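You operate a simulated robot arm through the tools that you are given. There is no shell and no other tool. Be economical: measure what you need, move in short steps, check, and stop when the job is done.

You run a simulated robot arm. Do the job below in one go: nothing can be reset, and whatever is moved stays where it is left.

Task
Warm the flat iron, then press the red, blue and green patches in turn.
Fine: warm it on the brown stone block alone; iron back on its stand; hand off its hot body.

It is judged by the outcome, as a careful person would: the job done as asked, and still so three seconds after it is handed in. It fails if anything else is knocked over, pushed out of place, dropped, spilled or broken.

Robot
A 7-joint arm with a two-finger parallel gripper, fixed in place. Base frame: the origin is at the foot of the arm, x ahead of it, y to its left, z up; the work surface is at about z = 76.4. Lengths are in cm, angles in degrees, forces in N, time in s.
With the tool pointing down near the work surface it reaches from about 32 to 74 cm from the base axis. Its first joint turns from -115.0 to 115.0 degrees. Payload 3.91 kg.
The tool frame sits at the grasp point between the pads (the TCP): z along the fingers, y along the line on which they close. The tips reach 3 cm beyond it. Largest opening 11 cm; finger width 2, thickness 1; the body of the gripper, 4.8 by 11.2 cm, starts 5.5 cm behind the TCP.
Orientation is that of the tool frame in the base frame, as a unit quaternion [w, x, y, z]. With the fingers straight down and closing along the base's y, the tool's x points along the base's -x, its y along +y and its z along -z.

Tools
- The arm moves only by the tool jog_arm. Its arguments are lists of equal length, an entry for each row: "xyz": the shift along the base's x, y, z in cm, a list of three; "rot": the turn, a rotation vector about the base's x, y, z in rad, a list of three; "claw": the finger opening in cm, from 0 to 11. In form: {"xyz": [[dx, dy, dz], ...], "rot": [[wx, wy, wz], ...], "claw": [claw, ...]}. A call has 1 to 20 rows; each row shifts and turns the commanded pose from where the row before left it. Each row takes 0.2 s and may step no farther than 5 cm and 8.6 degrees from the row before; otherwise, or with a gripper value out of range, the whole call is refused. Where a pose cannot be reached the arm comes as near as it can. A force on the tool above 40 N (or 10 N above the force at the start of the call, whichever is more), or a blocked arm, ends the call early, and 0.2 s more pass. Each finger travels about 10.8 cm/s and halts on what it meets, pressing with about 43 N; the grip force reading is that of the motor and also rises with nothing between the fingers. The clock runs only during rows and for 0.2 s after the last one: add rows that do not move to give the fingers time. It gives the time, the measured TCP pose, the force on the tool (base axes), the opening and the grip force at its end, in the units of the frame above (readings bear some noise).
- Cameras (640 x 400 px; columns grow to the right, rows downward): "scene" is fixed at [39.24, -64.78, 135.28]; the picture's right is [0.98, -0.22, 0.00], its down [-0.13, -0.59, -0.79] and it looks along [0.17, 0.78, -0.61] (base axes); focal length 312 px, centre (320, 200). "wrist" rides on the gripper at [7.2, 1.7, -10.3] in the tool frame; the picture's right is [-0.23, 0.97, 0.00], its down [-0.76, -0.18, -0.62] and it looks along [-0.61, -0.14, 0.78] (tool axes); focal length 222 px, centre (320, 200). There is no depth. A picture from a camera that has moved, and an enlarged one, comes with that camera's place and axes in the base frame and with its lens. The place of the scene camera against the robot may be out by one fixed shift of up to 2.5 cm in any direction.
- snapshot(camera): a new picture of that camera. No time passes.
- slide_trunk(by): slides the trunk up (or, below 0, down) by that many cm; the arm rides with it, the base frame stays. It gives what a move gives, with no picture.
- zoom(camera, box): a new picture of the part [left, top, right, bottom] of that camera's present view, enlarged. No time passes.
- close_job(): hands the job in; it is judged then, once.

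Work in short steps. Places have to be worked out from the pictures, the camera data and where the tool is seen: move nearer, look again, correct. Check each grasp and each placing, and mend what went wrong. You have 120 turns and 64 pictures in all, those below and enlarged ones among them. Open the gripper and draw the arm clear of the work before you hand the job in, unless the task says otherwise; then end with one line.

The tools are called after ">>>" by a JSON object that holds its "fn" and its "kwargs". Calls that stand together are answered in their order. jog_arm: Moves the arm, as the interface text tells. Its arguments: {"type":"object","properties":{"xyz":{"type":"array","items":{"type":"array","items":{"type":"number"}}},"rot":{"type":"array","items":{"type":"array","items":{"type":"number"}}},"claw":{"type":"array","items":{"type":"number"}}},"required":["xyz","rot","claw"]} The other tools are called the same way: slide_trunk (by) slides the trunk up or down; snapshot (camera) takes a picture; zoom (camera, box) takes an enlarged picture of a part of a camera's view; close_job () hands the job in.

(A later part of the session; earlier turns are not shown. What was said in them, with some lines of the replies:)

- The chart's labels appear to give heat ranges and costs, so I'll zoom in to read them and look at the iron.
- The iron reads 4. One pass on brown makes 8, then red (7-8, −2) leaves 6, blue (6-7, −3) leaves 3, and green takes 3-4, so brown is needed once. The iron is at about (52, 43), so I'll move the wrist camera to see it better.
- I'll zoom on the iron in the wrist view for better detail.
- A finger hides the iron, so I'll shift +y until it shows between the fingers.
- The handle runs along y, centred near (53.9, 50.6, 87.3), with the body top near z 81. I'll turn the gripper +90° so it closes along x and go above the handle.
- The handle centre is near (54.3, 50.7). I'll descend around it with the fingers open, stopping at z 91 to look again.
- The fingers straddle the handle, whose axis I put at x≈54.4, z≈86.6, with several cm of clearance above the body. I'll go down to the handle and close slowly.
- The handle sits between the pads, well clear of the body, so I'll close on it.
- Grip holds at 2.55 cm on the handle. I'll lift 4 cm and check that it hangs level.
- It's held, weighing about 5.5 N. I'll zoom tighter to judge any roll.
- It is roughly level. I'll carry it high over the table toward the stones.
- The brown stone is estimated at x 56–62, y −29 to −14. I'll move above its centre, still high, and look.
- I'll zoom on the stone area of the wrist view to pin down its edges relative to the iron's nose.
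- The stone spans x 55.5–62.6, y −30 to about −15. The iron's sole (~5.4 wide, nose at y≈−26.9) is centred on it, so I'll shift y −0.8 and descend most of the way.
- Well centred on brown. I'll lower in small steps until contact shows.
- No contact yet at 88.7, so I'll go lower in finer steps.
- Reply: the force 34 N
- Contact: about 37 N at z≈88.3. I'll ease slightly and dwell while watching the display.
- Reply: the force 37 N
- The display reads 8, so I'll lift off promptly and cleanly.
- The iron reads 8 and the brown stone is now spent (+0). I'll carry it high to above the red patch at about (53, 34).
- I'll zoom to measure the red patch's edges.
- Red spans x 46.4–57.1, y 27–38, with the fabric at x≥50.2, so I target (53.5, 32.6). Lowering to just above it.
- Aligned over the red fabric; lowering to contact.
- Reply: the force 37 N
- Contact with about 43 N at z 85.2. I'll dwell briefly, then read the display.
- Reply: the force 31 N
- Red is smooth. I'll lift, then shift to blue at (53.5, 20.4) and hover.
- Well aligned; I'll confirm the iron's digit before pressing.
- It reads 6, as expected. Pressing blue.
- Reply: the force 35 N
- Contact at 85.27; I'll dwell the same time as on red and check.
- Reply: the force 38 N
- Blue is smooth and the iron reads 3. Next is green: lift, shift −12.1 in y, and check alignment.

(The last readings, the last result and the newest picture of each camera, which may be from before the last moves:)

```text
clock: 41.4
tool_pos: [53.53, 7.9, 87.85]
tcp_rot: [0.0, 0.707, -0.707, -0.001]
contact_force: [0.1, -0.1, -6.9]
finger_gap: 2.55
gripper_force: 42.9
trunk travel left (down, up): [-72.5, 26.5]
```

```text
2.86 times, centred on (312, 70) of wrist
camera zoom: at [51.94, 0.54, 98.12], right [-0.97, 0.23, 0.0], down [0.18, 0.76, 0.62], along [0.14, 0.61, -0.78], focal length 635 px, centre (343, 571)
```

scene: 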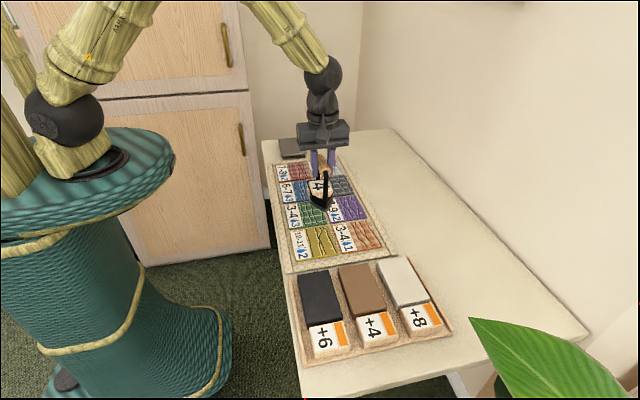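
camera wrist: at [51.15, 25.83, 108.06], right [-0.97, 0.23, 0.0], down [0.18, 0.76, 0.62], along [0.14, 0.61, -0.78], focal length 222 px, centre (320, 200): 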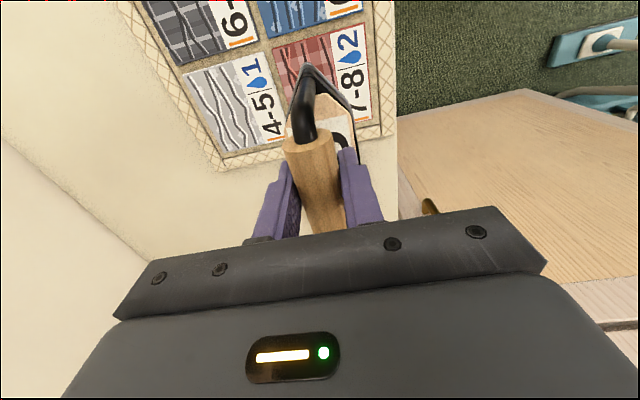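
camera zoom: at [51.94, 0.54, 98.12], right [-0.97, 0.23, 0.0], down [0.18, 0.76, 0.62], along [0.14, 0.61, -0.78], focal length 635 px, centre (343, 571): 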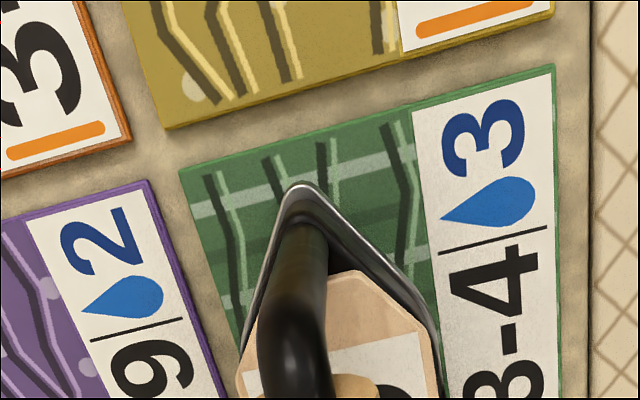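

Alignment matches the earlier presses, so I'll lower to contact on green.

>>> {"fn": "jog_arm", "kwargs": {"xyz": [[0, 0, -0.6], [0, 0, -0.6], [0, 0, -0.5], [0, 0, -0.3], [0, 0, -0.2], [0, 0, -0.2], [0, 0, -0.2], [0, 0, 0]], "rot": [[0, 0, 0], [0, 0, 0], [0, 0, 0], [0, 0, 0], [0, 0, 0], [0, 0, 0], [0, 0, 0], [0, 0, 0]], "claw": [0, 0, 0, 0, 0, 0, 0, 0]}}

```text
clock: 43.2
tool_pos: [53.4, 8.09, 85.19]
tcp_rot: [0.0, -0.707, 0.707, 0.0]
contact_force: [-0.2, 0.7, -6.4]
finger_gap: 2.52
gripper_force: 43.5
trunk travel left (down, up): [-72.5, 26.5]
```

>>> {"fn": "jog_arm", "kwargs": {"xyz": [[0, 0, -0.15], [0, 0, -0.15], [0, 0, -0.15], [0, 0, 0], [0, 0, 0], [0, 0, 0]], "rot": [[0, 0, 0], [0, 0, 0], [0, 0, 0], [0, 0, 0], [0, 0, 0], [0, 0, 0]], "claw": [0, 0, 0, 0, 0, 0]}}

>>> {"fn": "zoom", "kwargs": {"camera": "scene", "box": [275, 160, 375, 250]}}

```text
clock: 44.6
tool_pos: [53.52, 8.06, 85.16]
tcp_rot: [0.003, -0.707, 0.707, -0.001]
contact_force: [9.7, -1.8, 36.7]
finger_gap: 2.57
gripper_force: 42.7
trunk travel left (down, up): [-72.5, 26.5]
```

```text
4.44 times, centred on (325, 205) of scene
camera zoom: at [39.24, -64.78, 135.28], right [0.98, -0.22, 0.0], down [-0.13, -0.59, -0.79], along [0.17, 0.78, -0.61], focal length 1385 px, centre (298, 178)
```

zoom: 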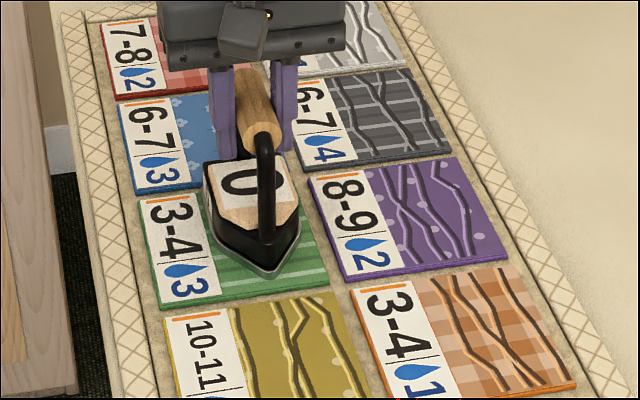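

Green is smooth and the iron reads 0. I'll lift and carry it back above the stand.

>>> {"fn": "jog_arm", "kwargs": {"xyz": [[0, 0, 1], [0, 0, 2.5], [0, 0, 3], [0, 1, 3], [0, 3, 0.5], [0, 3, 0], [0, 3, 0], [0, 3, 0], [0, 3, 0], [0, 3, 0], [0, 3, 0], [0, 3, 0], [0, 3, 0], [0, 3, 0], [0.2, 3, 0], [0.2, 3, 0], [0.3, 3, 0], [0.2, 2.3, 0], [0, 0, 0]], "rot": [[0, 0, 0], [0, 0, 0], [0, 0, 0], [0, 0, 0], [0, 0, 0], [0, 0, 0], [0, 0, 0], [0, 0, 0], [0, 0, 0], [0, 0, 0], [0, 0, 0], [0, 0, 0], [0, 0, 0], [0, 0, 0], [0, 0, 0], [0, 0, 0], [0, 0, 0], [0, 0, 0], [0, 0, 0]], "claw": [0, 0, 0, 0, 0, 0, 0, 0, 0, 0, 0, 0, 0, 0, 0, 0, 0, 0, 0]}}

>>> {"fn": "zoom", "kwargs": {"camera": "wrist", "box": [240, 0, 400, 130]}}

>>> {"fn": "zoom", "kwargs": {"camera": "scene", "box": [250, 80, 340, 165]}}

```text
clock: 48.6
tool_pos: [54.37, 50.27, 95.02]
tcp_rot: [-0.001, -0.707, 0.708, 0.0]
contact_force: [-0.7, 0.0, -5.7]
finger_gap: 2.54
gripper_force: 43.4
trunk travel left (down, up): [-72.5, 26.5]
```

```text
3.08 times, centred on (320, 65) of wrist
camera zoom: at [52.86, 42.98, 105.33], right [-0.97, 0.23, 0.0], down [0.18, 0.76, 0.62], along [0.14, 0.61, -0.78], focal length 684 px, centre (320, 615)
```

zoom: 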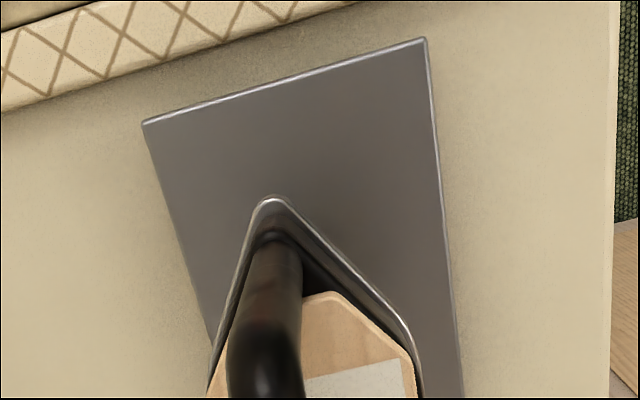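

```text
4.71 times, centred on (295, 122) of scene
camera zoom: at [39.24, -64.78, 135.28], right [0.98, -0.22, 0.0], down [-0.13, -0.59, -0.79], along [0.17, 0.78, -0.61], focal length 1466 px, centre (438, 565)
```

zoom: 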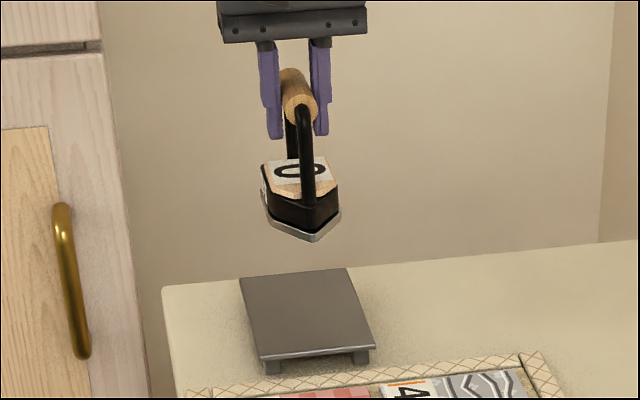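

The stand spans x 49.5–58.6, y 43–57.5. I'll shift −0.35 in x to centre the iron and lower it.

>>> {"fn": "jog_arm", "kwargs": {"xyz": [[-0.35, 0.1, -1.5], [0, 0, -1.5], [0, 0, -1.5], [0, 0, -1.4], [0, 0, -0.6], [0, 0, -0.4], [0, 0, -0.3], [0, 0, -0.2], [0, 0, 0]], "rot": [[0, 0, 0], [0, 0, 0], [0, 0, 0], [0, 0, 0], [0, 0, 0], [0, 0, 0], [0, 0, 0], [0, 0, 0], [0, 0, 0]], "claw": [0, 0, 0, 0, 0, 0, 0, 0, 0]}}

```text
clock: 50.6
tool_pos: [53.93, 50.58, 87.44]
tcp_rot: [-0.001, -0.706, 0.708, 0.001]
contact_force: [-0.8, -0.4, -6.2]
finger_gap: 2.53
gripper_force: 42.5
trunk travel left (down, up): [-72.5, 26.5]
```

>>> {"fn": "jog_arm", "kwargs": {"xyz": [[0, 0, -0.15], [0, 0, -0.15], [0, 0, -0.15], [0, 0, 0]], "rot": [[0, 0, 0], [0, 0, 0], [0, 0, 0], [0, 0, 0]], "claw": [0, 0, 0, 0]}}

>>> {"fn": "zoom", "kwargs": {"camera": "scene", "box": [265, 100, 325, 160]}}

```text
clock: 51.6
tool_pos: [53.96, 50.44, 86.94]
tcp_rot: [-0.001, -0.707, 0.707, 0.0]
contact_force: [-0.5, -0.9, -6.5]
finger_gap: 2.56
gripper_force: 43.2
trunk travel left (down, up): [-72.5, 26.5]
```

```text
6.67 times, centred on (295, 130) of scene
camera zoom: at [39.24, -64.78, 135.28], right [0.98, -0.22, 0.0], down [-0.13, -0.59, -0.79], along [0.17, 0.78, -0.61], focal length 2077 px, centre (487, 667)
```

zoom: 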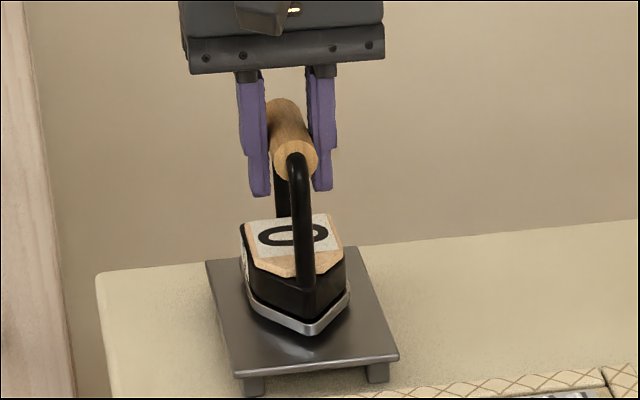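

Nearly touching, so I'll creep down to light contact.

>>> {"fn": "jog_arm", "kwargs": {"xyz": [[0, 0, -0.1], [0, 0, -0.1], [0, 0, 0], [0, 0, 0]], "rot": [[0, 0, 0], [0, 0, 0], [0, 0, 0], [0, 0, 0]], "claw": [0, 0, 0, 0]}}

```text
clock: 52.6
tool_pos: [53.89, 50.46, 86.63]
tcp_rot: [0.0, 0.707, -0.707, -0.001]
contact_force: [0.5, 0.2, -5.6]
finger_gap: 2.53
gripper_force: 42.8
trunk travel left (down, up): [-72.5, 26.5]
```

>>> {"fn": "jog_arm", "kwargs": {"xyz": [[0, 0, -0.1], [0, 0, -0.1], [0, 0, 0], [0, 0, 0]], "rot": [[0, 0, 0], [0, 0, 0], [0, 0, 0], [0, 0, 0]], "claw": [0, 0, 0, 0]}}

```text
clock: 53.6
tool_pos: [54.0, 50.45, 86.48]
tcp_rot: [0.001, 0.707, -0.707, 0.0]
contact_force: [0.2, -0.5, -6.5]
finger_gap: 2.57
gripper_force: 42.8
trunk travel left (down, up): [-72.5, 26.5]
```

>>> {"fn": "jog_arm", "kwargs": {"xyz": [[0, 0, -0.1], [0, 0, -0.1], [0, 0, -0.1], [0, 0, 0]], "rot": [[0, 0, 0], [0, 0, 0], [0, 0, 0], [0, 0, 0]], "claw": [0, 0, 0, 0]}}

>>> {"fn": "zoom", "kwargs": {"camera": "scene", "box": [265, 100, 325, 160]}}

```text
clock: 54.6
tool_pos: [53.85, 50.45, 86.29]
tcp_rot: [0.0, 0.707, -0.707, 0.0]
contact_force: [-1.0, -0.2, 0.8]
finger_gap: 2.54
gripper_force: 42.7
trunk travel left (down, up): [-72.5, 26.5]
```

```text
6.67 times, centred on (295, 130) of scene
camera zoom: at [39.24, -64.78, 135.28], right [0.98, -0.22, 0.0], down [-0.13, -0.59, -0.79], along [0.17, 0.78, -0.61], focal length 2077 px, centre (487, 667)
```

zoom: 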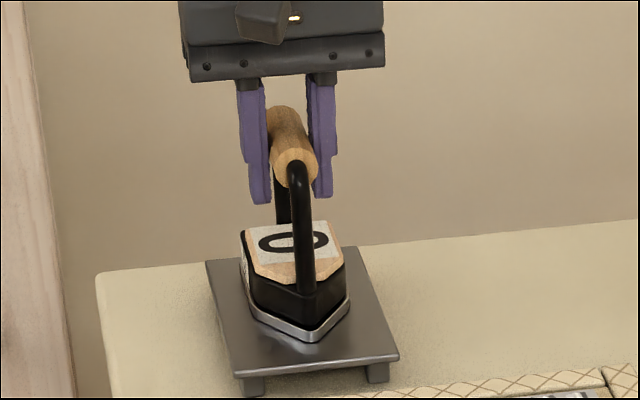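

The weight is now carried by the stand, so I'll open gradually.

>>> {"fn": "jog_arm", "kwargs": {"xyz": [[0, 0, 0], [0, 0, 0], [0, 0, 0], [0, 0, 0], [0, 0, 0], [0, 0, 0]], "rot": [[0, 0, 0], [0, 0, 0], [0, 0, 0], [0, 0, 0], [0, 0, 0], [0, 0, 0]], "claw": [2.5, 2.8, 3.2, 4, 5.5, 7]}}

>>> {"fn": "zoom", "kwargs": {"camera": "scene", "box": [265, 100, 325, 160]}}

>>> {"fn": "snapshot", "kwargs": {"camera": "wrist"}}

```text
clock: 56.0
tool_pos: [54.05, 50.49, 86.35]
tcp_rot: [0.0, -0.707, 0.707, 0.0]
contact_force: [0.2, -0.1, 0.6]
finger_gap: 7.0
gripper_force: 0.1
trunk travel left (down, up): [-72.5, 26.5]
```

```text
6.67 times, centred on (295, 130) of scene
camera zoom: at [39.24, -64.78, 135.28], right [0.98, -0.22, 0.0], down [-0.13, -0.59, -0.79], along [0.17, 0.78, -0.61], focal length 2077 px, centre (487, 667)
```

zoom: 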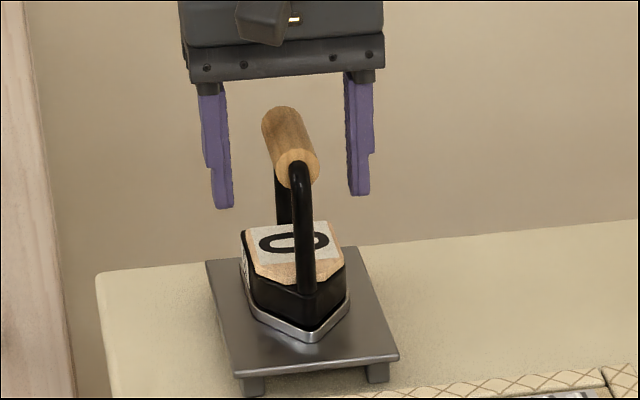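

```text
17 pictures are left
camera wrist: at [52.5, 43.07, 96.69], right [-0.97, 0.23, 0.0], down [0.18, 0.76, 0.62], along [0.14, 0.61, -0.78], focal length 222 px, centre (320, 200)
```

wrist: 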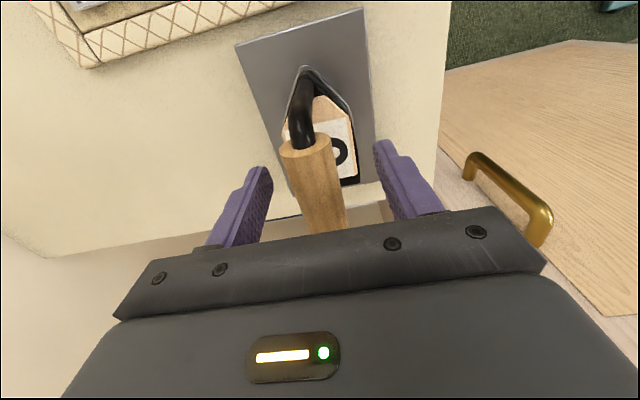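

The iron sits flat on its stand and the fingers are free of it. I'll rise straight up and retreat.

>>> {"fn": "jog_arm", "kwargs": {"xyz": [[0, 0, 1.5], [0, 0, 2.5], [0, 0, 3], [0, 0, 3], [0, 0, 3], [-1, -3, 3], [-1, -4, 2], [-1, -4, 0], [-1, -4, 0], [-1, -4, 0], [0, -4, 0], [0, -4, 0]], "rot": [[0, 0, 0], [0, 0, 0], [0, 0, 0], [0, 0, 0], [0, 0, 0], [0, 0, 0], [0, 0, 0], [0, 0, 0], [0, 0, 0], [0, 0, 0], [0, 0, 0], [0, 0, 0]], "claw": [7, 8, 9, 10, 11, 11, 11, 11, 11, 11, 11, 11]}}

>>> {"fn": "snapshot", "kwargs": {"camera": "scene"}}

>>> {"fn": "zoom", "kwargs": {"camera": "scene", "box": [260, 105, 400, 265]}}

```text
clock: 58.6
tool_pos: [49.17, 23.16, 104.34]
tcp_rot: [0.0, -0.707, 0.707, 0.001]
contact_force: [-0.1, -0.7, -0.6]
finger_gap: 11.0
gripper_force: 0.0
trunk travel left (down, up): [-72.5, 26.5]
```

```text
16 pictures are left
```

scene: 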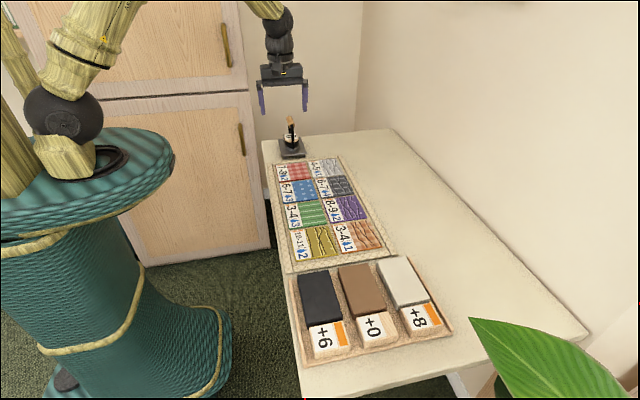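

```text
2.50 times, centred on (330, 185) of scene
camera zoom: at [39.24, -64.78, 135.28], right [0.98, -0.22, 0.0], down [-0.13, -0.59, -0.79], along [0.17, 0.78, -0.61], focal length 779 px, centre (295, 238)
```

zoom: 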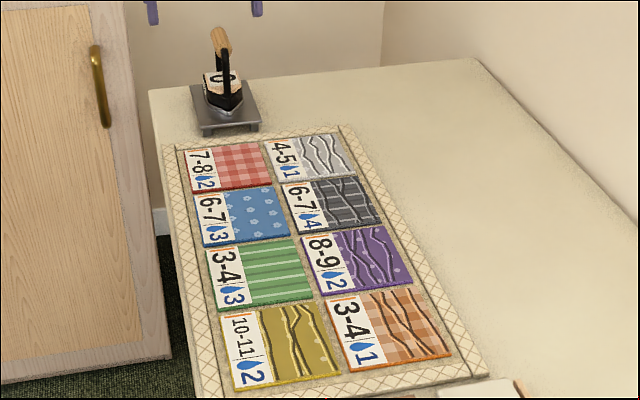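

Red, blue and green are smooth, the other patches are untouched, the iron is on its stand, and the arm is clear. Handing in.

>>> {"fn": "close_job", "kwargs": {}}

```text
The job is handed in.
```

I warmed the iron once on the brown block (4 to 8), pressed red, blue and green in turn, and set it back on its stand; the gripper held only the wooden handle.
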